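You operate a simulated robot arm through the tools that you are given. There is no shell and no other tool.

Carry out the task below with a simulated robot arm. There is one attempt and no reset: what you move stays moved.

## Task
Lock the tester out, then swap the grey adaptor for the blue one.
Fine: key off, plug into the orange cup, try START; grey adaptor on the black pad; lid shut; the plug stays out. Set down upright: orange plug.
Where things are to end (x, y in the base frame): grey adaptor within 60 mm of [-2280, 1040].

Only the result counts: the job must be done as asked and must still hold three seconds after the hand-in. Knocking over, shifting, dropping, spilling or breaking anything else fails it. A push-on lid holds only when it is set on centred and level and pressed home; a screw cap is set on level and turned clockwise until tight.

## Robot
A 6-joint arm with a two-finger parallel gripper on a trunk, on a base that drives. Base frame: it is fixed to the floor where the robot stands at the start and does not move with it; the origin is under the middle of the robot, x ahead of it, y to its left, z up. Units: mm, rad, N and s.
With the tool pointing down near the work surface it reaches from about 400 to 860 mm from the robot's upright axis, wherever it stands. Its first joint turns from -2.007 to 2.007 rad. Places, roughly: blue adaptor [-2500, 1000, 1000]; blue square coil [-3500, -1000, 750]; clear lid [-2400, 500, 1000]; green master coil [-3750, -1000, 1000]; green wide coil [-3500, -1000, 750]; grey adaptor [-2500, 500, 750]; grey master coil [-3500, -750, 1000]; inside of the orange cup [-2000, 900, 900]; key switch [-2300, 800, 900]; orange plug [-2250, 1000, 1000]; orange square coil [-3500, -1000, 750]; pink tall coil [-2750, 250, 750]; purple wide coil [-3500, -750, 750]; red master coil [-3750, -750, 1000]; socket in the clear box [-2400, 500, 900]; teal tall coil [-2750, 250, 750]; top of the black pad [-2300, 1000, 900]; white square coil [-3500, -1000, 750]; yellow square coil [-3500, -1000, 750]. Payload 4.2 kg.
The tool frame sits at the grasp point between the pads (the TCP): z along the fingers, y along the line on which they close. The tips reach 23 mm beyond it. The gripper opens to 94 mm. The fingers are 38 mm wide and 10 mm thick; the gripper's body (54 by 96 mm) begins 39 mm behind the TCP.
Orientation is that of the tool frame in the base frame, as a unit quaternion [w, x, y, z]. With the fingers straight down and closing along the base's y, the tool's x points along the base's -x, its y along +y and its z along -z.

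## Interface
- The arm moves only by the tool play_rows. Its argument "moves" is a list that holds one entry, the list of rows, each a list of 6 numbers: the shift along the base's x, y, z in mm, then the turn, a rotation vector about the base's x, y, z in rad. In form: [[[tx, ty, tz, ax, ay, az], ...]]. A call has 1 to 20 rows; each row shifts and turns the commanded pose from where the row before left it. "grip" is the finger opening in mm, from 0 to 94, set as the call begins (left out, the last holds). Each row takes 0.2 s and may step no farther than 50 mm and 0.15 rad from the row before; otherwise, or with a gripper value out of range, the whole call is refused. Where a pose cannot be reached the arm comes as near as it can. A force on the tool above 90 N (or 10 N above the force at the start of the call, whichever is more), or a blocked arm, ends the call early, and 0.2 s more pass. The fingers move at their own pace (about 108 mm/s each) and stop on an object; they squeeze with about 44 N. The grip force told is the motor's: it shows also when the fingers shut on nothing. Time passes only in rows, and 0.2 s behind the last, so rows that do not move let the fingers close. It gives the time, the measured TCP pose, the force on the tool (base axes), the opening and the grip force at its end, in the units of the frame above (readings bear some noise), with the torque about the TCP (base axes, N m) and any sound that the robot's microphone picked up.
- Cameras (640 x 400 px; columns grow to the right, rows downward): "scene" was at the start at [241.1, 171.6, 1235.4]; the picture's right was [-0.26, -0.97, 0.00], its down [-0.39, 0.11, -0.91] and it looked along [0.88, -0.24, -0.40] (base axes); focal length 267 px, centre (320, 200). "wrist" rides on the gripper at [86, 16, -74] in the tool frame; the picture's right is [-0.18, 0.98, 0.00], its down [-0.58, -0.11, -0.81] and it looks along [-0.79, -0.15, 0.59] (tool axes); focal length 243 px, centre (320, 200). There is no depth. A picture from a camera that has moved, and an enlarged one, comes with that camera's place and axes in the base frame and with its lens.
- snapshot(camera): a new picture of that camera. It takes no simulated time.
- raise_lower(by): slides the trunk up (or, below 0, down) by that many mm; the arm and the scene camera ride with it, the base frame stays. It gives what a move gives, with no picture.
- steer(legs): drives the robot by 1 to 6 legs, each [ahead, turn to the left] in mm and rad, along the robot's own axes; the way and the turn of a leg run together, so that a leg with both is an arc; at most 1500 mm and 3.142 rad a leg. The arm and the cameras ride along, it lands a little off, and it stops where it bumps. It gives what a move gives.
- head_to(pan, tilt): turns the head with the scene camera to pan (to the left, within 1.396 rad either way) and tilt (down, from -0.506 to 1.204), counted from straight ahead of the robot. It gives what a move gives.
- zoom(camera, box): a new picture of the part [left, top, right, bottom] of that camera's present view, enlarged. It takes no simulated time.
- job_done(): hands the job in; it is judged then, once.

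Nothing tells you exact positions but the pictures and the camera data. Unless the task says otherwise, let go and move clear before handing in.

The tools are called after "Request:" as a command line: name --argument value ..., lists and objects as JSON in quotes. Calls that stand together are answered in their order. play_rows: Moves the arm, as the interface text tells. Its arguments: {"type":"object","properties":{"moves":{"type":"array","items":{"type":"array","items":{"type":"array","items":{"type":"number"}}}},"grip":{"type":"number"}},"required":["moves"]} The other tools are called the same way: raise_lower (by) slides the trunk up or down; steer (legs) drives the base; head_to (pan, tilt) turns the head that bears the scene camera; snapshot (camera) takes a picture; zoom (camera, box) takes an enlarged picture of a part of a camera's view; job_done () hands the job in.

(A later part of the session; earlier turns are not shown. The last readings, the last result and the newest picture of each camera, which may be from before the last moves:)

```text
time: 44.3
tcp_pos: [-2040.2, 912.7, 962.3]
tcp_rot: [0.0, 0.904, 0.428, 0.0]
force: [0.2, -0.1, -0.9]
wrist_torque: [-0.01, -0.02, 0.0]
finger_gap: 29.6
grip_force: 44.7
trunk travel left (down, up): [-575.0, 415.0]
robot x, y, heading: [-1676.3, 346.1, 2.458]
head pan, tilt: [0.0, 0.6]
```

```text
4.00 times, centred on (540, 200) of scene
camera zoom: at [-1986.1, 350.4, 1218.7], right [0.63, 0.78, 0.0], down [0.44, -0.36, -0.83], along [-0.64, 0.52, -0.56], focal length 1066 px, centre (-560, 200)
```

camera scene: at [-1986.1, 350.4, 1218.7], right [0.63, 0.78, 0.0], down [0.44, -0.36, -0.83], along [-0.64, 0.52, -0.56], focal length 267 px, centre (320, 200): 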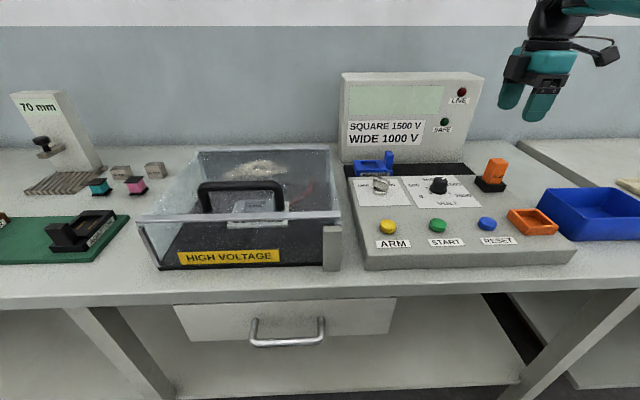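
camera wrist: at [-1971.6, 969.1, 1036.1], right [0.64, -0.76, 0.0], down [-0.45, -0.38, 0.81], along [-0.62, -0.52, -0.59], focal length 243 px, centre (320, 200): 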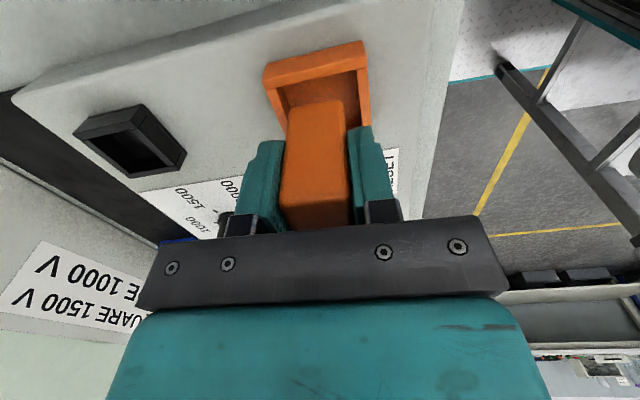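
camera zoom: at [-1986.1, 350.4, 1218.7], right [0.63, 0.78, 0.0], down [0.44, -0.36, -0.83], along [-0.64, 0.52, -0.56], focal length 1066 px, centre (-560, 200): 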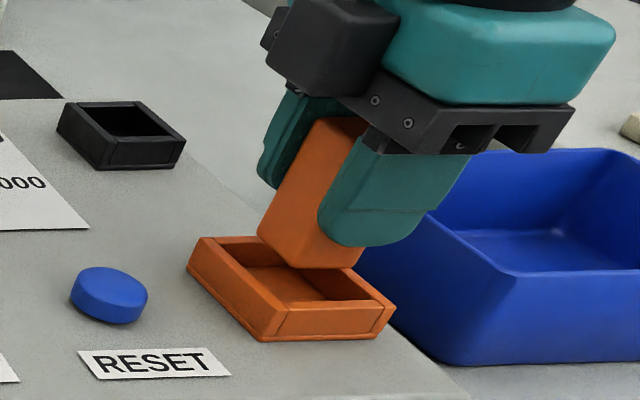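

The plug is over the cup's opening. I'll nudge it slightly toward the front and lower further in small steps.

Request:
play_rows --moves '[[[2, -2, 0, 0, 0, 0], [0, 0, -8, 0, 0, 0], [0, 0, 0, 0, 0, 0]]]'

Request:
zoom --camera "wrist" --box '[230, 20, 410, 140]'

Request:
zoom --camera "scene" --box '[500, 180, 580, 240]'

```text
time: 45.1
tcp_pos: [-2037.6, 909.5, 955.8]
tcp_rot: [0.0, 0.904, 0.428, -0.001]
force: [0.2, -0.4, -0.3]
wrist_torque: [0.02, -0.03, 0.02]
finger_gap: 29.4
grip_force: 43.6
trunk travel left (down, up): [-575.0, 415.0]
robot x, y, heading: [-1676.2, 349.1, 2.458]
head pan, tilt: [0.0, 0.6]
```

```text
3.33 times, centred on (320, 80) of wrist
camera zoom: at [-1970.1, 966.3, 1028.3], right [0.64, -0.76, 0.0], down [-0.45, -0.38, 0.81], along [-0.62, -0.52, -0.59], focal length 809 px, centre (320, 600)
```

zoom: 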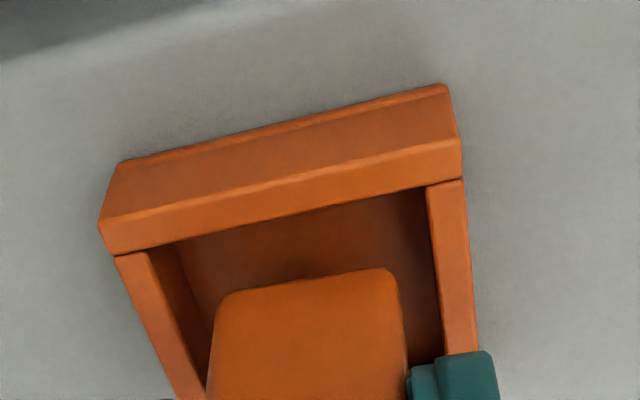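

```text
6.67 times, centred on (540, 210) of scene
camera zoom: at [-1986.1, 350.4, 1218.7], right [0.63, 0.78, 0.0], down [0.44, -0.36, -0.83], along [-0.64, 0.52, -0.56], focal length 1777 px, centre (-1147, 133)
```

zoom: 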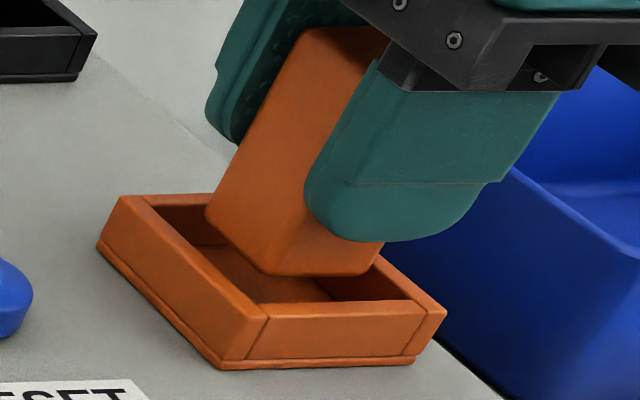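

The plug sits a little to the left within the cup's opening. I'll shift about 4 mm right and lower a bit more.

Request:
play_rows --moves '[[[2.5, 3.1, 0, 0, 0, 0], [0, 0, -7, 0, 0, 0], [0, 0, 0, 0, 0, 0]]]'

Request:
zoom --camera "wrist" --box '[230, 20, 410, 140]'

Request:
zoom --camera "scene" --box '[500, 180, 580, 240]'

```text
time: 45.9
tcp_pos: [-2035.3, 913.0, 947.3]
tcp_rot: [-0.001, 0.904, 0.428, 0.001]
force: [-0.3, 0.3, -0.9]
wrist_torque: [0.01, -0.01, -0.02]
finger_gap: 29.2
grip_force: 44.2
trunk travel left (down, up): [-575.0, 415.0]
robot x, y, heading: [-1679.4, 349.7, 2.461]
head pan, tilt: [0.0, 0.6]
```

```text
3.33 times, centred on (320, 80) of wrist
camera zoom: at [-1967.3, 969.2, 1021.7], right [0.64, -0.76, 0.0], down [-0.45, -0.38, 0.81], along [-0.62, -0.52, -0.59], focal length 809 px, centre (320, 600)
```

zoom: 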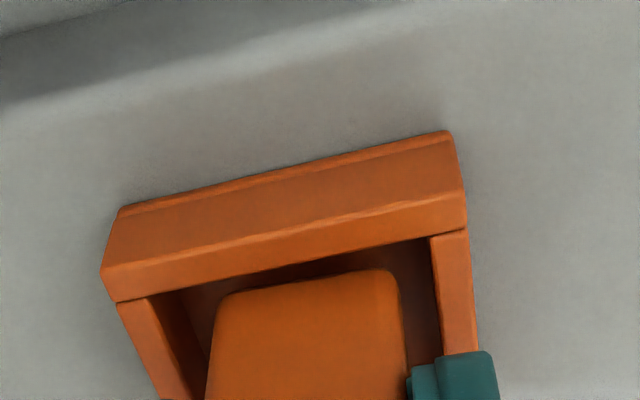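

```text
6.67 times, centred on (540, 210) of scene
camera zoom: at [-1986.1, 350.4, 1218.7], right [0.63, 0.78, 0.0], down [0.44, -0.36, -0.83], along [-0.64, 0.52, -0.56], focal length 1777 px, centre (-1147, 133)
```

zoom: 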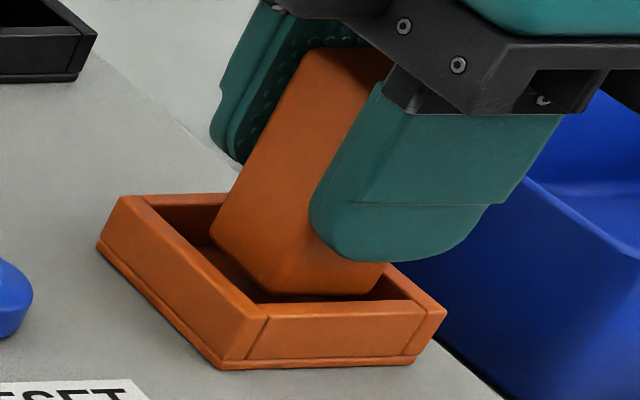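

It's clear of the walls so far. I'll keep lowering gently and watch the force.

Request:
play_rows --moves '[[[0, 0, -4, 0, 0, 0], [0, 0, -3, 0, 0, 0], [0, 0, 0, 0, 0, 0]]]'

Request:
zoom --camera "wrist" --box '[230, 20, 410, 140]'

Request:
zoom --camera "scene" --box '[500, 180, 580, 240]'

```text
time: 46.7
tcp_pos: [-2035.6, 911.8, 940.0]
tcp_rot: [0.0, 0.904, 0.428, -0.001]
force: [0.6, 0.9, -1.1]
wrist_torque: [-0.03, 0.0, 0.02]
finger_gap: 29.3
grip_force: 44.0
trunk travel left (down, up): [-575.0, 415.0]
robot x, y, heading: [-1679.9, 350.1, 2.457]
head pan, tilt: [0.0, 0.6]
```

```text
3.33 times, centred on (320, 80) of wrist
camera zoom: at [-1967.2, 969.0, 1014.3], right [0.64, -0.76, 0.0], down [-0.45, -0.38, 0.81], along [-0.62, -0.52, -0.59], focal length 809 px, centre (320, 600)
```

zoom: 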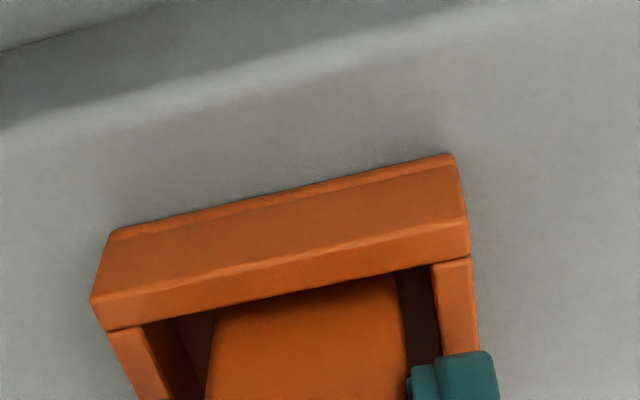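

```text
6.67 times, centred on (540, 210) of scene
camera zoom: at [-1986.1, 350.4, 1218.7], right [0.63, 0.78, 0.0], down [0.44, -0.36, -0.83], along [-0.64, 0.52, -0.56], focal length 1777 px, centre (-1147, 133)
```

zoom: 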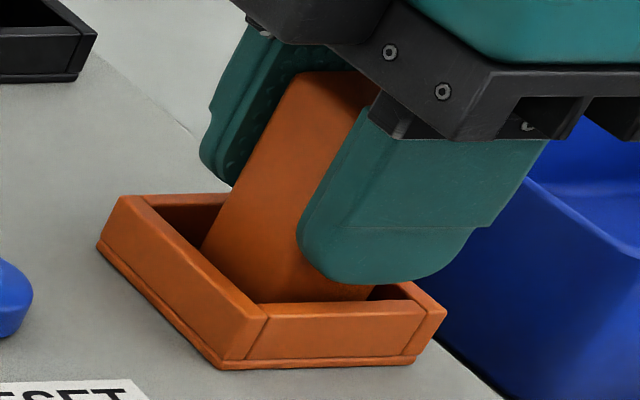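

The plug is inside the cup's walls. I'll keep lowering in small steps until it touches the floor.

Request:
play_rows --moves '[[[0, 0, -3, 0, 0, 0], [0, 0, 0, 0, 0, 0]]]'

Request:
play_rows --moves '[[[0, 0, -3, 0, 0, 0], [0, 0, 0, 0, 0, 0]]]'

Request:
zoom --camera "scene" --box '[500, 180, 580, 240]'

Request:
snapshot --camera "wrist"

```text
time: 47.3
tcp_pos: [-2035.9, 911.3, 936.1]
tcp_rot: [0.0, 0.904, 0.428, 0.0]
force: [1.4, 0.2, -0.7]
wrist_torque: [0.0, 0.0, 0.0]
finger_gap: 29.4
grip_force: 43.8
trunk travel left (down, up): [-575.0, 415.0]
robot x, y, heading: [-1677.5, 348.5, 2.462]
head pan, tilt: [0.0, 0.6]
```

```text
time: 47.9
tcp_pos: [-2035.4, 912.3, 937.2]
tcp_rot: [-0.002, 0.904, 0.428, -0.001]
force: [1.3, -3.2, 29.6]
wrist_torque: [-0.22, -0.1, -0.01]
finger_gap: 29.5
grip_force: 44.6
trunk travel left (down, up): [-575.0, 415.0]
robot x, y, heading: [-1677.5, 346.5, 2.459]
head pan, tilt: [0.0, 0.6]
```

```text
6.67 times, centred on (540, 210) of scene
camera zoom: at [-1985.6, 349.5, 1219.3], right [0.63, 0.78, 0.0], down [0.44, -0.36, -0.83], along [-0.64, 0.52, -0.56], focal length 1777 px, centre (-1147, 133)
```

zoom: 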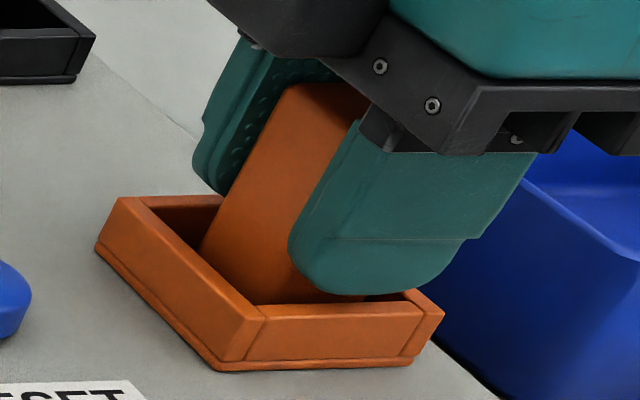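

```text
taken
camera wrist: at [-1967.1, 968.8, 1011.1], right [0.64, -0.76, 0.0], down [-0.45, -0.38, 0.81], along [-0.62, -0.52, -0.59], focal length 243 px, centre (320, 200)
```

wrist: 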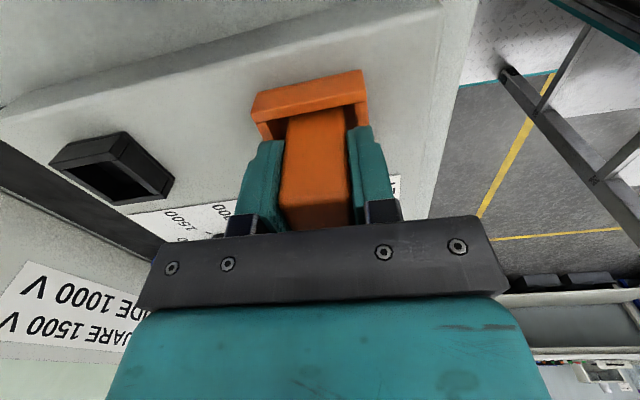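

The plug rests on the cup floor: force rose at TCP z ≈ 937, matching the old seat height. I'll ease off, release and rise.

Request:
play_rows --moves '[[[0, 0, 1.5, 0, 0, 0], [0, 0, 0, 0, 0, 0]]]'

Request:
play_rows --moves '[[[0, 0, 0, 0, 0, 0], [0, 0, 0, 0, 0, 0], [0, 0, 0, 0, 0, 0], [0, 0, 25, 0, 0, 0], [0, 0, 40, 0, 0, 0], [0, 0, 45, 0, 0, 0], [0, 0, 0, 0, 0, 0]]]' --grip 60

Request:
snapshot --camera "wrist"

Request:
snapshot --camera "scene"

Request:
zoom --camera "scene" --box '[480, 160, 600, 240]'

```text
time: 48.5
tcp_pos: [-2034.8, 912.4, 936.1]
tcp_rot: [-0.001, 0.903, 0.429, -0.001]
force: [-2.2, 2.5, 25.5]
wrist_torque: [0.08, 0.1, 0.05]
finger_gap: 29.3
grip_force: 44.1
trunk travel left (down, up): [-575.0, 415.0]
robot x, y, heading: [-1677.2, 350.4, 2.46]
head pan, tilt: [0.0, 0.6]
```

```text
time: 50.1
tcp_pos: [-2034.3, 911.0, 1047.0]
tcp_rot: [0.0, 0.904, 0.428, -0.001]
force: [-0.8, 0.8, 1.2]
wrist_torque: [0.04, 0.01, 0.0]
finger_gap: 59.9
grip_force: 0.0
trunk travel left (down, up): [-575.0, 415.0]
robot x, y, heading: [-1675.7, 349.7, 2.46]
head pan, tilt: [0.0, 0.6]
```

```text
taken
camera wrist: at [-1966.5, 967.6, 1120.5], right [0.64, -0.76, 0.0], down [-0.45, -0.38, 0.81], along [-0.62, -0.52, -0.59], focal length 243 px, centre (320, 200)
```

wrist: 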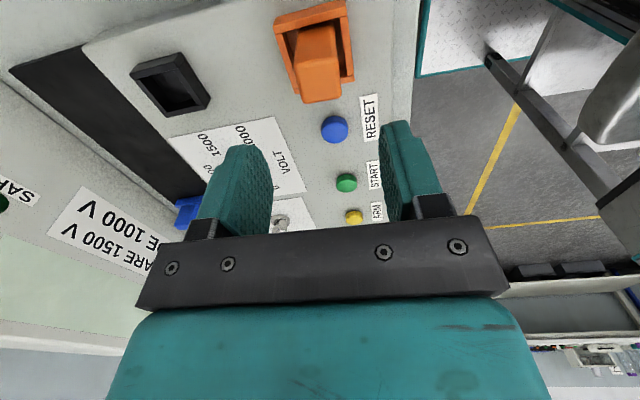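

```text
taken
camera scene: at [-1986.1, 350.4, 1218.7], right [0.63, 0.78, 0.0], down [0.44, -0.36, -0.83], along [-0.64, 0.52, -0.56], focal length 267 px, centre (320, 200)
```

scene: 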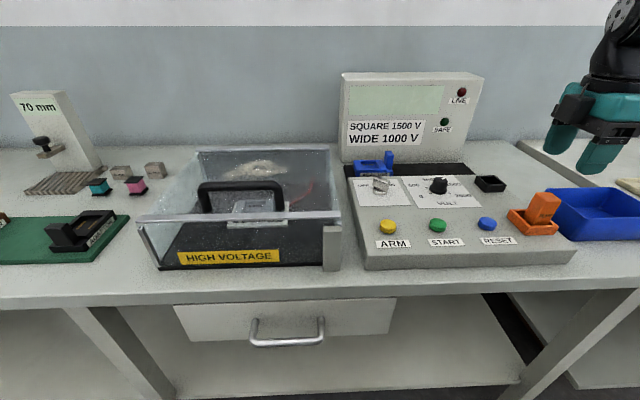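

```text
5.00 times, centred on (540, 200) of scene
camera zoom: at [-1986.1, 350.4, 1218.7], right [0.63, 0.78, 0.0], down [0.44, -0.36, -0.83], along [-0.64, 0.52, -0.56], focal length 1333 px, centre (-780, 200)
```

zoom: 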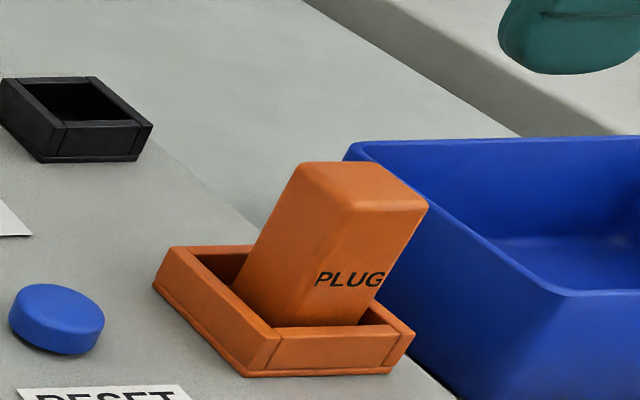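

The plug stands upright in the orange cup. Next I'll try START with closed fingers; the green button is at about [-2145, 764, 900].

Request:
play_rows --moves '[[[-27.7, -36.8, 0, 0, 0, 0], [-27.7, -36.8, 0, 0, 0, 0], [-27.7, -36.8, 0, 0, 0, 0], [-27.7, -36.8, 0, 0, 0, 0], [0, 0, -45, 0, 0, 0], [0, 0, -40, 0, 0, 0], [0, 0, 0, 0, 0, 0]]]' --grip 0

Request:
snapshot --camera "wrist"

Request:
zoom --camera "scene" --box '[370, 150, 530, 250]'

```text
time: 51.7
tcp_pos: [-2147.2, 765.9, 960.0]
tcp_rot: [0.001, 0.904, 0.428, 0.0]
force: [0.4, -0.3, 0.3]
wrist_torque: [0.01, 0.01, 0.01]
finger_gap: 0.3
grip_force: 42.7
trunk travel left (down, up): [-575.0, 415.0]
robot x, y, heading: [-1673.0, 349.5, 2.454]
head pan, tilt: [0.0, 0.6]
```

```text
taken
camera wrist: at [-2077.7, 822.6, 1034.4], right [0.64, -0.76, 0.0], down [-0.45, -0.38, 0.81], along [-0.62, -0.52, -0.59], focal length 243 px, centre (320, 200)
```

wrist: 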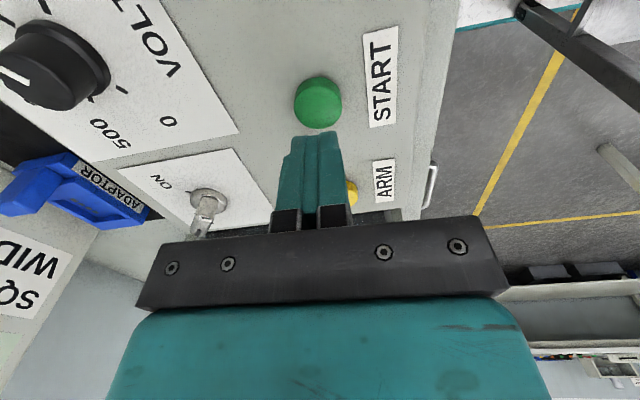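

```text
4.00 times, centred on (450, 200) of scene
camera zoom: at [-1986.1, 350.3, 1218.7], right [0.63, 0.78, 0.0], down [0.44, -0.36, -0.83], along [-0.64, 0.52, -0.56], focal length 1066 px, centre (-200, 200)
```

zoom: 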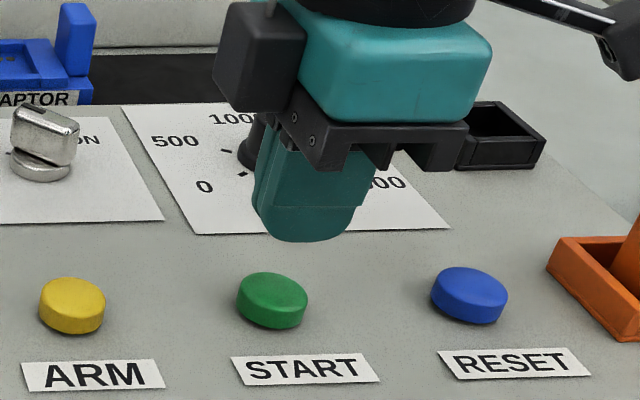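

The closed fingers are right over START, so I'll press down gently.

Request:
play_rows --moves '[[[0, 0, -20, 0, 0, 0], [0, 0, -10, 0, 0, 0], [0, 0, 0, 0, 0, 0]]]'

Request:
play_rows --moves '[[[0, 0, -4, 0, 0, 0], [0, 0, -3, 0, 0, 0], [0, 0, 0, 0, 0, 0]]]'

Request:
zoom --camera "scene" --box '[370, 150, 530, 250]'

```text
time: 52.5
tcp_pos: [-2146.5, 765.3, 930.4]
tcp_rot: [0.001, 0.904, 0.429, 0.0]
force: [0.1, -0.3, 0.3]
wrist_torque: [0.02, -0.01, -0.01]
finger_gap: 0.0
grip_force: 42.0
trunk travel left (down, up): [-575.0, 415.0]
robot x, y, heading: [-1671.7, 350.7, 2.458]
head pan, tilt: [0.0, 0.6]
```

```text
time: 53.3
tcp_pos: [-2147.7, 766.4, 923.8]
tcp_rot: [0.0, 0.904, 0.428, -0.001]
force: [-0.8, -1.2, 1.4]
wrist_torque: [0.04, 0.0, -0.02]
finger_gap: 0.0
grip_force: 42.6
trunk travel left (down, up): [-575.0, 415.0]
robot x, y, heading: [-1677.3, 349.4, 2.457]
head pan, tilt: [0.0, 0.6]
```

```text
4.00 times, centred on (450, 200) of scene
camera zoom: at [-1986.1, 350.3, 1218.8], right [0.63, 0.78, 0.0], down [0.44, -0.36, -0.83], along [-0.64, 0.52, -0.56], focal length 1066 px, centre (-200, 200)
```

zoom: 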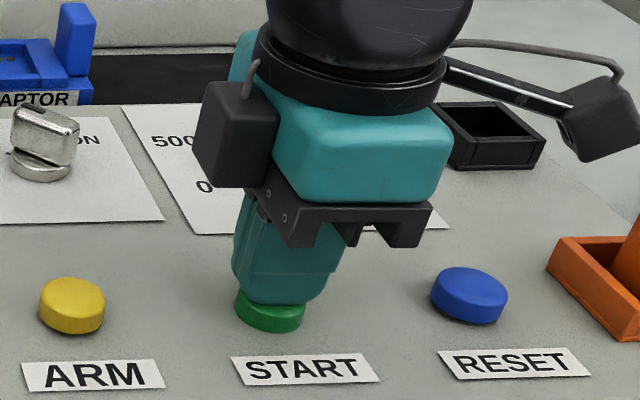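

Request:
play_rows --moves '[[[0, 0, -2, 0, 0, 0], [0, 0, 0, 0, 0, 0]]]'

Request:
play_rows --moves '[[[0, 0, -2, 0, 0, 0], [0, 0, 0, 0, 0, 0]]]'

```text
time: 53.9
tcp_pos: [-2147.3, 765.3, 922.3]
tcp_rot: [0.0, 0.904, 0.428, 0.0]
force: [-2.0, -0.8, 2.7]
wrist_torque: [0.01, 0.03, -0.01]
finger_gap: 0.0
grip_force: 42.0
trunk travel left (down, up): [-575.0, 415.0]
robot x, y, heading: [-1675.9, 348.2, 2.457]
head pan, tilt: [0.0, 0.6]
heard: click
```

```text
time: 54.5
tcp_pos: [-2146.4, 764.2, 920.1]
tcp_rot: [0.0, 0.904, 0.428, 0.0]
force: [-1.9, 0.3, 5.9]
wrist_torque: [0.07, 0.03, -0.02]
finger_gap: 0.0
grip_force: 42.9
trunk travel left (down, up): [-575.0, 415.0]
robot x, y, heading: [-1673.2, 346.6, 2.46]
head pan, tilt: [0.0, 0.6]
```

START clicked under the press. I'll rise and check that the tester stays dead.

Request:
play_rows --moves '[[[0, 0, 10, 0, 0, 0], [0, 0, 40, 0, 0, 0], [0, 0, 50, 0, 0, 0], [0, 0, 50, 0, 0, 0], [0, 0, 0, 0, 0, 0]]]'

Request:
snapshot --camera "scene"

Request:
zoom --camera "scene" --box '[330, 60, 530, 210]'

```text
time: 55.7
tcp_pos: [-2146.0, 764.0, 1069.9]
tcp_rot: [0.0, 0.904, 0.428, 0.0]
force: [0.0, 0.0, 0.6]
wrist_torque: [0.02, 0.0, 0.01]
finger_gap: 0.1
grip_force: 42.6
trunk travel left (down, up): [-575.0, 415.0]
robot x, y, heading: [-1676.0, 347.2, 2.457]
head pan, tilt: [0.0, 0.6]
```

```text
taken
camera scene: at [-1986.2, 350.4, 1218.7], right [0.63, 0.78, 0.0], down [0.44, -0.36, -0.83], along [-0.64, 0.52, -0.56], focal length 267 px, centre (320, 200)
```

scene: 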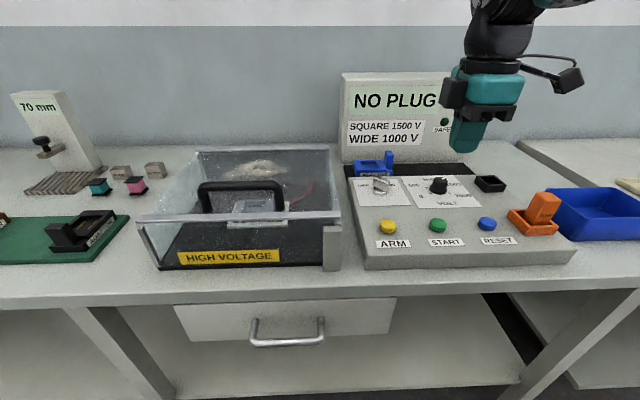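

```text
2.67 times, centred on (430, 135) of scene
camera zoom: at [-1986.2, 350.4, 1218.7], right [0.63, 0.78, 0.0], down [0.44, -0.36, -0.83], along [-0.64, 0.52, -0.56], focal length 711 px, centre (27, 373)
```

zoom: 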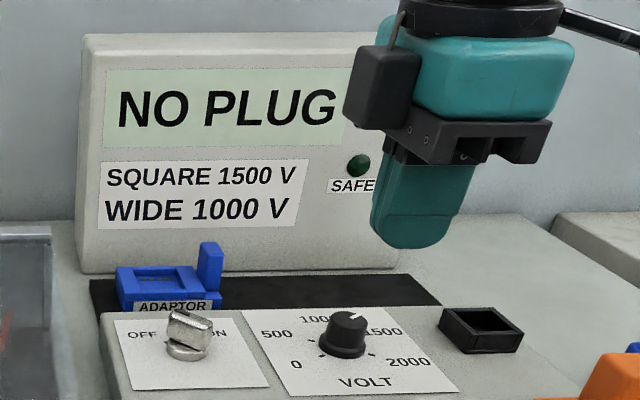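

The display reads "NO PLUG", so the lockout is proven. Now I'll inspect the clear box closely to learn how its lid opens.

Request:
zoom --camera "scene" --box '[130, 195, 230, 275]'

Request:
zoom --camera "scene" --box '[270, 195, 370, 275]'

Request:
zoom --camera "scene" --box '[180, 135, 350, 215]'

Request:
play_rows --moves '[[[0, 0, 20, 0, 0, -0.15], [0, 0, 20, 0, 0, -0.15], [0, 0, 20, 0, 0, -0.15], [0, 0, 20, 0, 0, -0.15], [0, 0, 20, 0, 0, -0.15], [0, 0, 0, 0, 0, -0.15], [0, 0, 0, 0, 0, -0.15], [0, 0, 0, 0, 0, -0.15], [0, 0, 0, 0, 0, -0.15], [-10, -20, 0, 0, 0, -0.15], [-15, -25, 0, 0, 0, -0.07], [-15, -30, 0, 0, 0, 0], [-15, -30, 0, 0, 0, 0], [-15, -30, 0, 0, 0, 0], [-15, -30, 0, 0, 0, 0], [-15, -30, 0, 0, 0, 0], [0, 0, 0, 0, 0, 0]]]' --grip 60

Request:
snapshot --camera "wrist"

Request:
snapshot --camera "scene"

```text
5.00 times, centred on (180, 235) of scene
camera zoom: at [-1986.2, 350.4, 1218.7], right [0.63, 0.78, 0.0], down [0.44, -0.36, -0.83], along [-0.64, 0.52, -0.56], focal length 1333 px, centre (1020, 25)
```

zoom: 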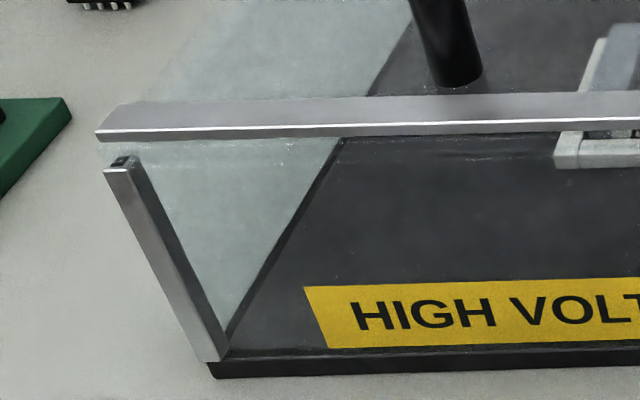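

```text
5.00 times, centred on (320, 235) of scene
camera zoom: at [-1986.2, 350.4, 1218.7], right [0.63, 0.78, 0.0], down [0.44, -0.36, -0.83], along [-0.64, 0.52, -0.56], focal length 1333 px, centre (320, 25)
```

zoom: 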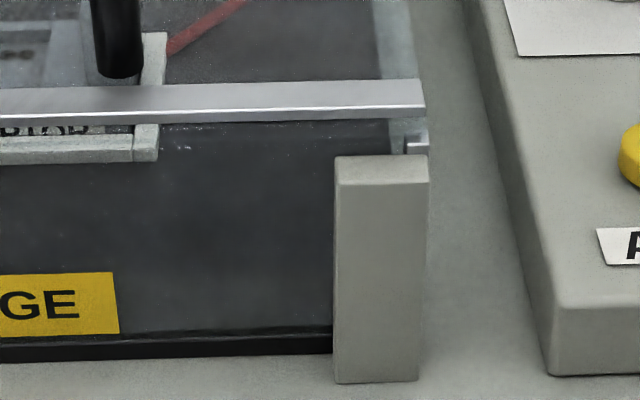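

```text
3.76 times, centred on (265, 175) of scene
camera zoom: at [-1986.2, 350.4, 1218.7], right [0.63, 0.78, 0.0], down [0.44, -0.36, -0.83], along [-0.64, 0.52, -0.56], focal length 1004 px, centre (527, 294)
```

zoom: 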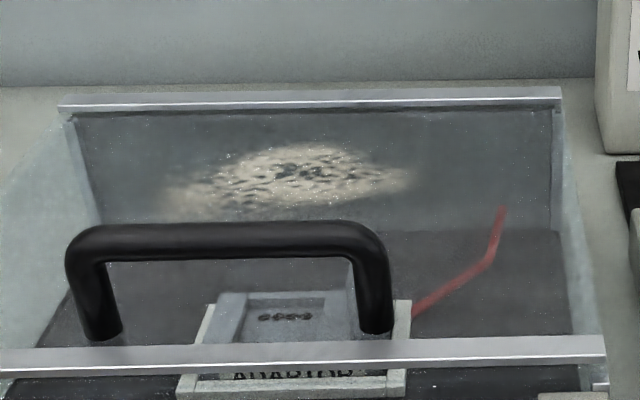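

```text
time: 59.3
tcp_pos: [-2246.9, 570.2, 1170.2]
tcp_rot: [0.001, 0.942, -0.336, -0.001]
force: [-0.6, -0.9, -0.5]
wrist_torque: [0.01, 0.0, 0.0]
finger_gap: 60.2
grip_force: 0.0
trunk travel left (down, up): [-575.0, 415.0]
robot x, y, heading: [-1680.0, 349.6, 2.457]
head pan, tilt: [0.0, 0.6]
```

```text
taken
camera wrist: at [-2188.7, 503.0, 1244.2], right [-0.76, -0.65, 0.0], down [-0.38, 0.45, 0.81], along [-0.52, 0.62, -0.59], focal length 243 px, centre (320, 200)
```

wrist: 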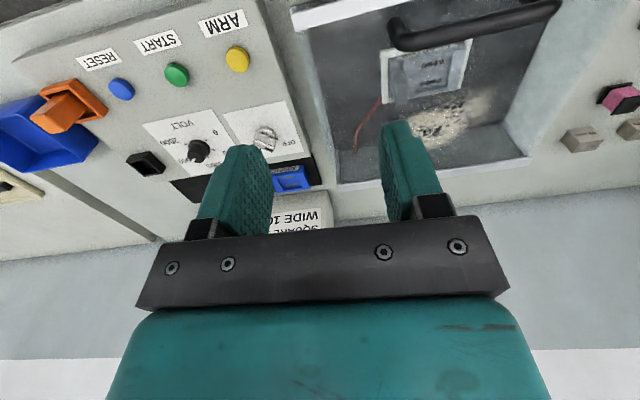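

```text
taken
camera scene: at [-1986.1, 350.4, 1218.7], right [0.63, 0.77, 0.0], down [0.44, -0.36, -0.83], along [-0.64, 0.52, -0.56], focal length 267 px, centre (320, 200)
```

scene: 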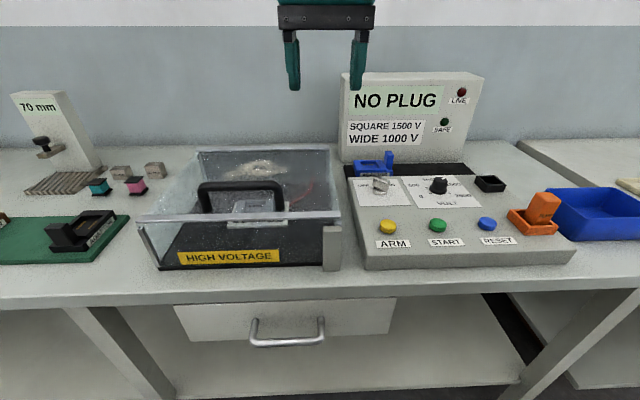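

The lid is a clear panel with its handle near the front edge at about [-2337, 480, 1007], so it likely hinges at the back rail. I need to stand closer, so I'll look down to judge the clearance between my base and the bench.

Request:
head_to --pan 0.0 --tilt 1.2

Request:
snapshot --camera "scene"

Request:
head_to --pan 1.2 --tilt 0.8

Request:
snapshot --camera "scene"

```text
time: 60.3
tcp_pos: [-2247.0, 570.5, 1170.5]
tcp_rot: [0.001, 0.942, -0.336, 0.0]
force: [-0.4, 0.5, 0.1]
wrist_torque: [-0.01, 0.0, 0.0]
finger_gap: 59.8
grip_force: 0.2
trunk travel left (down, up): [-575.0, 415.0]
robot x, y, heading: [-1674.8, 351.0, 2.459]
head pan, tilt: [0.0, 1.201]
```

```text
taken
camera scene: at [-1961.0, 329.9, 1174.2], right [0.63, 0.78, 0.0], down [0.72, -0.59, -0.36], along [-0.28, 0.23, -0.93], focal length 267 px, centre (320, 200)
```

scene: 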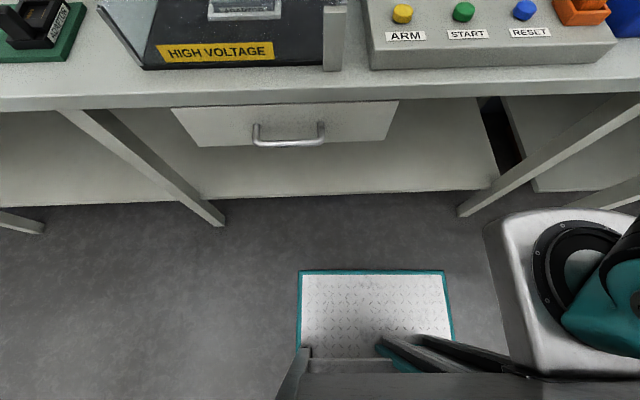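

```text
time: 61.7
tcp_pos: [-2246.6, 569.8, 1169.8]
tcp_rot: [0.0, 0.942, -0.336, 0.0]
force: [0.5, 0.0, -0.4]
wrist_torque: [0.04, 0.02, 0.02]
finger_gap: 60.0
grip_force: 0.0
trunk travel left (down, up): [-575.0, 415.0]
robot x, y, heading: [-1676.2, 349.8, 2.458]
head pan, tilt: [1.201, 0.799]
```

```text
taken
camera scene: at [-1987.8, 254.7, 1201.8], right [-0.49, 0.87, 0.0], down [0.62, 0.35, -0.7], along [-0.61, -0.34, -0.72], focal length 267 px, centre (320, 200)
```

scene: 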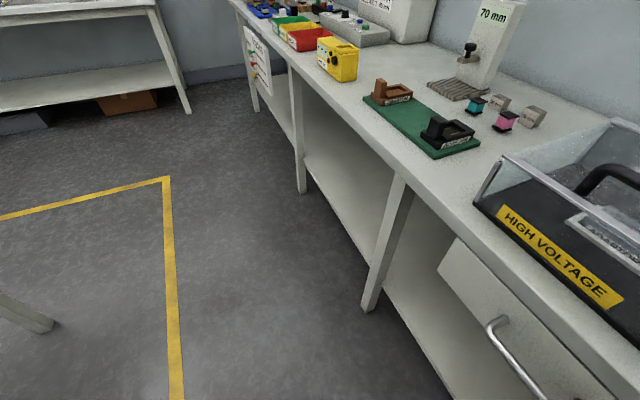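

My base front sits about 170 mm short of the bench edge, with legs and shelf set further back, so there's room. I'll shift left and a little closer to be nearer the box.

Request:
steer --legs '[[0, 0.907], [209, 0], [0, -0.907]]'

Request:
head_to --pan 0.0 --tilt 0.6

Request:
snapshot --camera "scene"

Request:
snapshot --camera "wrist"

```text
time: 67.9
tcp_pos: [-2457.8, 512.0, 1172.0]
tcp_rot: [0.0, 0.946, -0.326, 0.0]
force: [0.0, -0.1, -0.3]
wrist_torque: [-0.02, 0.01, 0.02]
finger_gap: 60.0
grip_force: 0.1
trunk travel left (down, up): [-575.0, 415.0]
robot x, y, heading: [-1884.3, 297.4, 2.478]
head pan, tilt: [1.201, 0.799]
```

```text
time: 69.3
tcp_pos: [-2457.7, 512.8, 1169.7]
tcp_rot: [0.0, 0.946, -0.325, 0.0]
force: [0.7, 0.5, 0.6]
wrist_torque: [-0.04, -0.02, 0.0]
finger_gap: 59.9
grip_force: 0.1
trunk travel left (down, up): [-575.0, 415.0]
robot x, y, heading: [-1886.1, 300.9, 2.478]
head pan, tilt: [0.0, 0.6]
```

```text
taken
camera scene: at [-2193.6, 294.8, 1218.7], right [0.61, 0.79, 0.0], down [0.45, -0.35, -0.82], along [-0.65, 0.51, -0.57], focal length 267 px, centre (320, 200)
```

scene: 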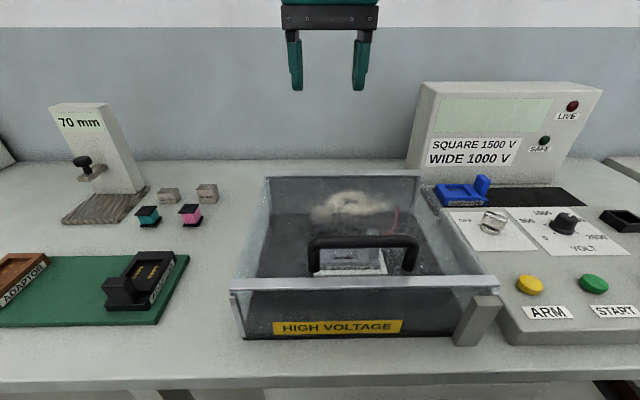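

```text
taken
camera wrist: at [-2397.6, 445.4, 1244.1], right [-0.75, -0.66, 0.0], down [-0.39, 0.44, 0.81], along [-0.53, 0.6, -0.59], focal length 243 px, centre (320, 200)
```

wrist: 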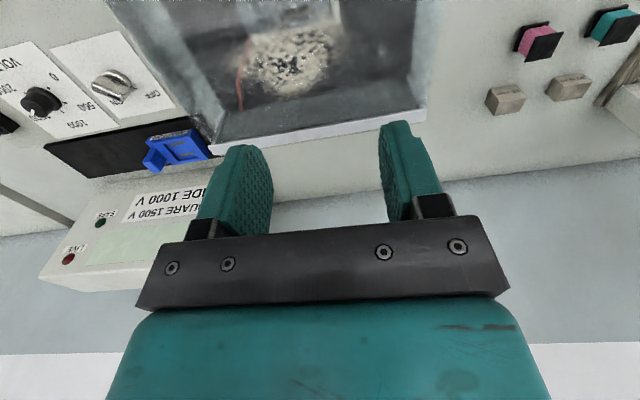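

I'm now in front of the box. I'll move over the handle with the fingers turned to close front-to-back across the bar.

Request:
play_rows --moves '[[[10.7, -3.2, -8, 0, 0, 0.1435], [10.7, -3.2, -8, 0, 0, 0.1435], [10.7, -3.2, -8, 0, 0, 0.1435], [10.7, -3.2, -8, 0, 0, 0.1435], [10.7, -3.2, -8, 0, 0, 0.1435], [10.7, -3.2, -8, 0, 0, 0.1435], [10.7, -3.2, -8, 0, 0, 0.1435], [10.7, -3.2, -8, 0, 0, 0.1435], [10.7, -3.2, -8, 0, 0, 0.1435], [10.7, -3.2, -8, 0, 0, 0.1435], [10.7, -3.2, -8, 0, 0, 0.1435], [0, 0, 0, 0, 0, 0]]]' --grip 60

Request:
snapshot --camera "wrist"

Request:
snapshot --camera "scene"

```text
time: 71.9
tcp_pos: [-2338.3, 475.1, 1082.2]
tcp_rot: [0.0, 0.896, 0.443, 0.0]
force: [-0.3, -0.7, -0.5]
wrist_torque: [0.04, -0.04, 0.0]
finger_gap: 59.9
grip_force: 0.0
trunk travel left (down, up): [-575.0, 415.0]
robot x, y, heading: [-1885.1, 300.0, 2.48]
head pan, tilt: [0.0, 0.6]
```

```text
taken
camera wrist: at [-2272.4, 535.4, 1156.7], right [0.67, -0.74, 0.0], down [-0.44, -0.4, 0.81], along [-0.6, -0.54, -0.59], focal length 243 px, centre (320, 200)
```

wrist: 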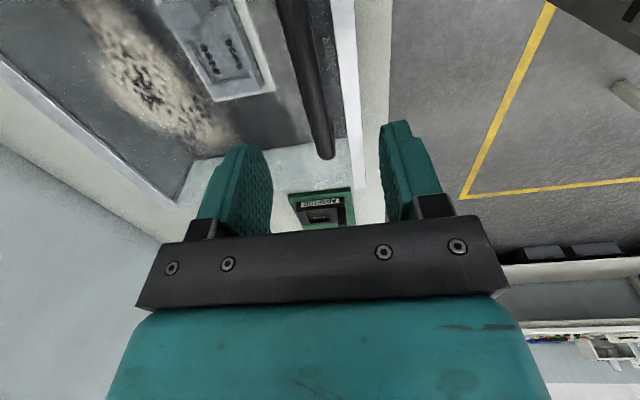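

```text
taken
camera scene: at [-2193.5, 294.8, 1218.7], right [0.62, 0.79, 0.0], down [0.45, -0.35, -0.83], along [-0.65, 0.51, -0.56], focal length 267 px, centre (320, 200)
```

scene: 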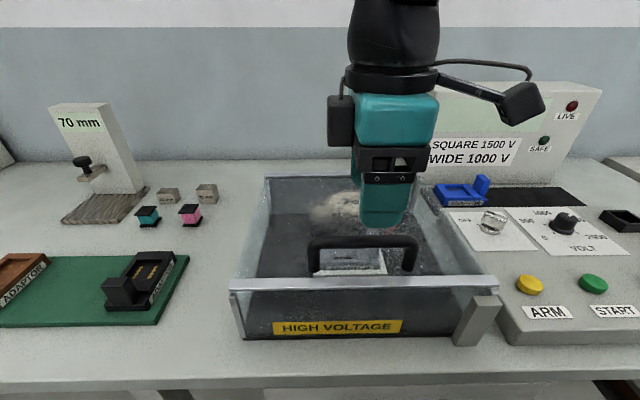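

The bar is about 6 mm behind the finger centre. I'll correct that and lower around it.

Request:
play_rows --moves '[[[-4.7, 3.7, -15, 0, 0, 0], [0, 0, -30, 0, 0, 0], [0, 0, -30, 0, 0, 0], [0, 0, 0, 0, 0, 0]]]'

Request:
snapshot --camera "wrist"

Request:
zoom --camera "scene" --box '[280, 170, 480, 310]'

```text
time: 72.9
tcp_pos: [-2343.3, 482.0, 1005.3]
tcp_rot: [-0.001, 0.897, 0.442, 0.0]
force: [-0.4, 0.2, -0.1]
wrist_torque: [-0.01, -0.03, 0.01]
finger_gap: 60.0
grip_force: 0.1
trunk travel left (down, up): [-575.0, 415.0]
robot x, y, heading: [-1885.7, 295.8, 2.481]
head pan, tilt: [0.0, 0.6]
```

```text
taken
camera wrist: at [-2277.0, 540.1, 1079.7], right [0.67, -0.74, 0.0], down [-0.44, -0.39, 0.81], along [-0.6, -0.54, -0.59], focal length 243 px, centre (320, 200)
```

wrist: 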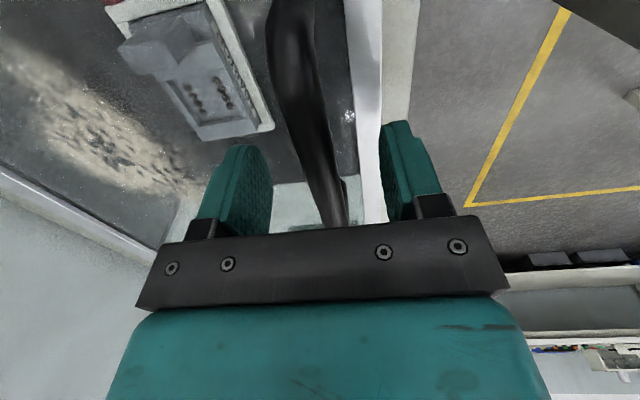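

```text
2.86 times, centred on (380, 240) of scene
camera zoom: at [-2193.5, 294.8, 1218.7], right [0.62, 0.79, 0.0], down [0.45, -0.35, -0.83], along [-0.65, 0.51, -0.56], focal length 762 px, centre (149, 86)
```

zoom: 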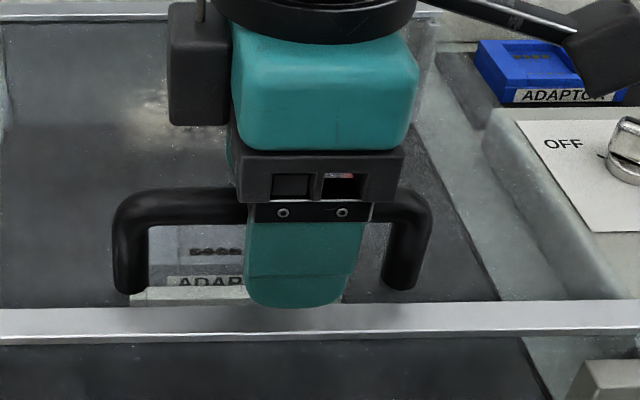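

The bar sits between the fingers. I'll shift about 12 mm left to centre on the handle and grip it.

Request:
play_rows --moves '[[[-7.3, -9.5, 0, 0, 0, 0], [0, 0, 0, 0, 0, 0]]]'

Request:
play_rows --moves '[[[0, 0, 0, 0, 0, 0], [0, 0, 0, 0, 0, 0], [0, 0, 0, 0, 0, 0]]]' --grip 0

Request:
snapshot --camera "wrist"

```text
time: 73.5
tcp_pos: [-2350.4, 471.7, 1006.6]
tcp_rot: [0.0, 0.897, 0.442, 0.0]
force: [-0.5, 0.1, 0.0]
wrist_torque: [0.02, -0.03, 0.04]
finger_gap: 60.1
grip_force: 0.1
trunk travel left (down, up): [-575.0, 415.0]
robot x, y, heading: [-1884.2, 298.7, 2.481]
head pan, tilt: [0.0, 0.6]
```

```text
time: 74.3
tcp_pos: [-2350.1, 470.7, 1007.5]
tcp_rot: [0.001, 0.896, 0.444, 0.0]
force: [11.9, -7.5, 0.5]
wrist_torque: [-0.03, -0.13, 1.84]
finger_gap: 15.5
grip_force: 44.6
trunk travel left (down, up): [-575.0, 415.0]
robot x, y, heading: [-1880.3, 297.8, 2.473]
head pan, tilt: [0.0, 0.6]
```

```text
taken
camera wrist: at [-2283.9, 529.7, 1081.1], right [0.67, -0.74, 0.0], down [-0.44, -0.4, 0.81], along [-0.6, -0.54, -0.59], focal length 243 px, centre (320, 200)
```

wrist: 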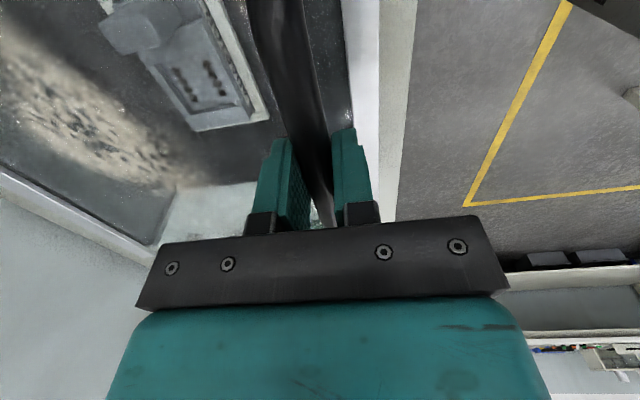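

The bar is gripped at 15.5 mm. I'll lift slightly along the hinge arc to see whether the lid pivots at the back.

Request:
play_rows --moves '[[[0, 0, 0, 0, 0, 0.02], [0, 0, 0, 0, 0, 0], [-0.8, 0.6, 4, 0, 0, 0], [-0.8, 0.6, 4, 0, 0, 0], [-0.8, 0.6, 5, 0, 0, 0], [0, 0, 0, 0, 0, 0]]]'

Request:
snapshot --camera "scene"

Request:
zoom --camera "scene" --box '[220, 160, 520, 350]'

```text
time: 75.7
tcp_pos: [-2353.0, 471.7, 1020.8]
tcp_rot: [0.0, 0.892, 0.451, 0.0]
force: [12.7, -9.7, 0.5]
wrist_torque: [0.77, -0.98, -1.55]
finger_gap: 15.6
grip_force: 44.8
trunk travel left (down, up): [-575.0, 415.0]
robot x, y, heading: [-1885.2, 302.0, 2.479]
head pan, tilt: [0.0, 0.6]
```

```text
taken
camera scene: at [-2193.0, 294.4, 1218.9], right [0.62, 0.79, 0.0], down [0.44, -0.35, -0.83], along [-0.65, 0.51, -0.56], focal length 267 px, centre (320, 200)
```

scene: 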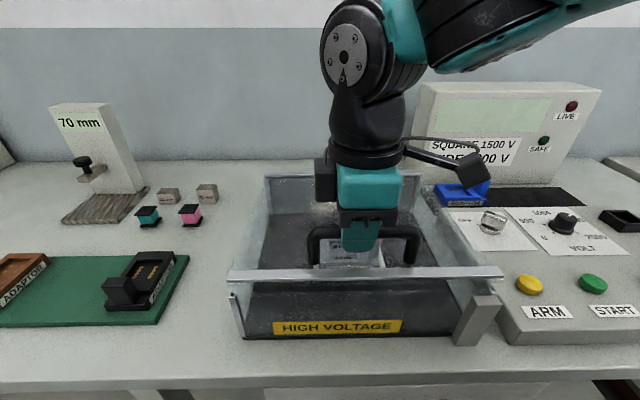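

```text
2.11 times, centred on (370, 255) of scene
camera zoom: at [-2193.0, 294.4, 1218.9], right [0.62, 0.79, 0.0], down [0.44, -0.35, -0.83], along [-0.65, 0.51, -0.56], focal length 561 px, centre (215, 84)
```

zoom: 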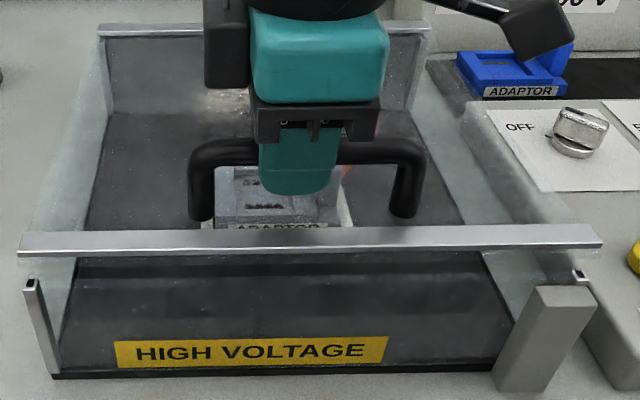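

The front rail rises while the back stays put, so it is hinged at the back. I'll follow the hinge arc in stages.

Request:
play_rows --moves '[[[-6.3, 4.8, 24.4, 0, 0, 0], [-8.2, 6.3, 23.5, 0, 0, 0], [-10.1, 7.7, 22.3, 0, 0, 0], [-12.0, 9.2, 20.8, 0, 0, 0], [0, 0, 0, 0, 0, 0]]]'

Request:
snapshot --camera "scene"

```text
time: 76.9
tcp_pos: [-2387.4, 498.1, 1114.2]
tcp_rot: [-0.001, 0.892, 0.452, -0.001]
force: [42.3, -45.0, 43.4]
wrist_torque: [-0.3, -0.62, -1.8]
finger_gap: 15.6
grip_force: 44.8
trunk travel left (down, up): [-575.0, 415.0]
robot x, y, heading: [-1883.1, 299.6, 2.48]
head pan, tilt: [0.0, 0.6]
```

```text
taken
camera scene: at [-2190.4, 292.0, 1219.9], right [0.61, 0.79, 0.0], down [0.44, -0.35, -0.83], along [-0.65, 0.51, -0.56], focal length 267 px, centre (320, 200)
```

scene: 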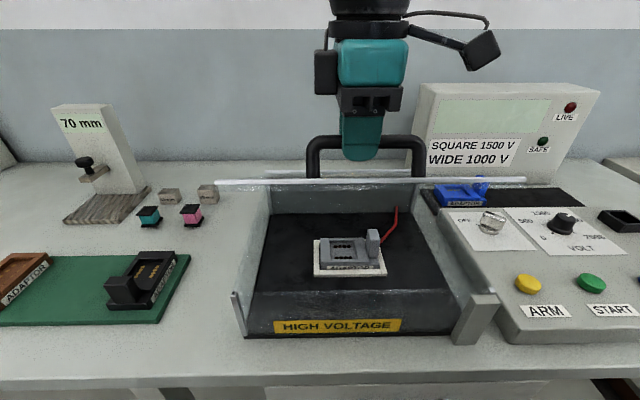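

The force shows I'm pressing toward the hinge, so the true radius is larger than I assumed. I'll ease outward and re-measure.

Request:
play_rows --moves '[[[3.2, -2.4, 3, 0, 0, 0], [0, 0, 0, 0, 0, 0]]]'

Request:
play_rows --moves '[[[3.2, -2.4, 2, 0, 0, 0], [0, 0, 0, 0, 0, 0]]]'

```text
time: 77.5
tcp_pos: [-2386.3, 498.5, 1114.0]
tcp_rot: [0.0, 0.893, 0.451, 0.0]
force: [21.8, -23.9, 21.3]
wrist_torque: [-0.3, -0.11, -1.67]
finger_gap: 15.7
grip_force: 45.2
trunk travel left (down, up): [-575.0, 415.0]
robot x, y, heading: [-1882.0, 301.9, 2.48]
head pan, tilt: [0.0, 0.6]
```

```text
time: 78.1
tcp_pos: [-2385.5, 498.3, 1112.1]
tcp_rot: [0.001, 0.894, 0.448, 0.001]
force: [-9.1, 8.7, -11.8]
wrist_torque: [-0.48, 0.52, -1.4]
finger_gap: 15.7
grip_force: 44.9
trunk travel left (down, up): [-575.0, 415.0]
robot x, y, heading: [-1886.0, 300.4, 2.479]
head pan, tilt: [0.0, 0.6]
```

The true bar position is now clear, and the fit puts the hinge radius near 270 mm. I'll continue on the corrected arc.

Request:
play_rows --moves '[[[-13.3, 10.2, 19, 0, 0, 0], [-15.5, 11.9, 20.3, 0, 0, 0], [-17.2, 13.2, 18.2, 0, 0, 0], [0, 0, 0, 0, 0, 0]]]'

Request:
snapshot --camera "scene"

```text
time: 79.1
tcp_pos: [-2431.0, 532.5, 1172.9]
tcp_rot: [0.002, 0.893, 0.45, 0.002]
force: [-12.8, 16.0, -33.6]
wrist_torque: [0.85, -0.54, -1.71]
finger_gap: 15.3
grip_force: 45.4
trunk travel left (down, up): [-575.0, 415.0]
robot x, y, heading: [-1884.9, 301.1, 2.481]
head pan, tilt: [0.0, 0.6]
```

```text
taken
camera scene: at [-2195.1, 296.1, 1218.0], right [0.62, 0.79, 0.0], down [0.45, -0.35, -0.82], along [-0.65, 0.51, -0.57], focal length 267 px, centre (320, 200)
```

scene: 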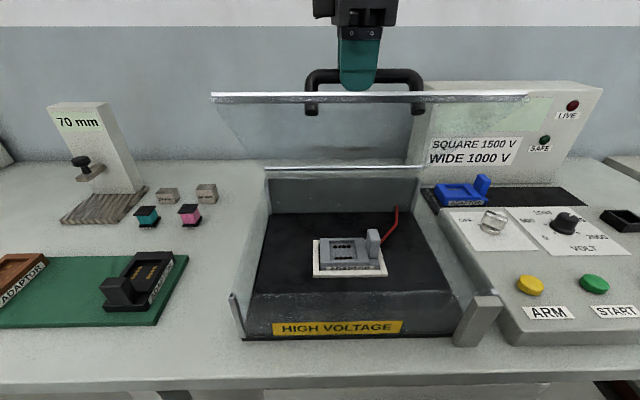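

The lid is now about 40° open and the hinge line is visible at the back wall. I'll relax the outward pull slightly and continue.

Request:
play_rows --moves '[[[-1.7, 1.3, -2.5, 0, 0, 0], [-17.2, 13.2, 16.0, 0, 0, 0], [-20.1, 15.4, 14.2, 0, 0, 0], [0, 0, 0, 0, 0, 0]]]'

Request:
play_rows --moves '[[[-21.2, 16.3, 11.9, 0, 0, 0], [-22.1, 17, 9.1, 0, 0, 0], [0, 0, 0, 0, 0, 0]]]'

Request:
snapshot --camera "scene"

```text
time: 80.1
tcp_pos: [-2468.5, 560.9, 1202.1]
tcp_rot: [0.0, 0.892, 0.452, 0.0]
force: [-0.2, -4.8, 2.2]
wrist_torque: [0.55, -0.71, -1.62]
finger_gap: 15.9
grip_force: 45.1
trunk travel left (down, up): [-575.0, 415.0]
robot x, y, heading: [-1882.5, 297.8, 2.478]
head pan, tilt: [0.0, 0.6]
```

```text
time: 80.9
tcp_pos: [-2510.4, 590.7, 1220.3]
tcp_rot: [-0.001, 0.892, 0.451, -0.001]
force: [-5.2, -9.7, -0.1]
wrist_torque: [0.31, -0.51, -1.68]
finger_gap: 16.0
grip_force: 45.0
out of reach, approached as far as the arm can: row 2
trunk travel left (down, up): [-575.0, 415.0]
robot x, y, heading: [-1884.3, 300.6, 2.479]
head pan, tilt: [0.0, 0.6]
```

```text
taken
camera scene: at [-2193.9, 294.0, 1218.7], right [0.61, 0.79, 0.0], down [0.45, -0.35, -0.83], along [-0.65, 0.51, -0.56], focal length 267 px, centre (320, 200)
```

scene: 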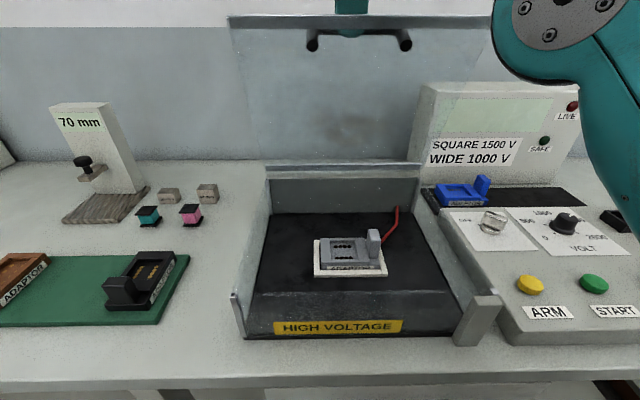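

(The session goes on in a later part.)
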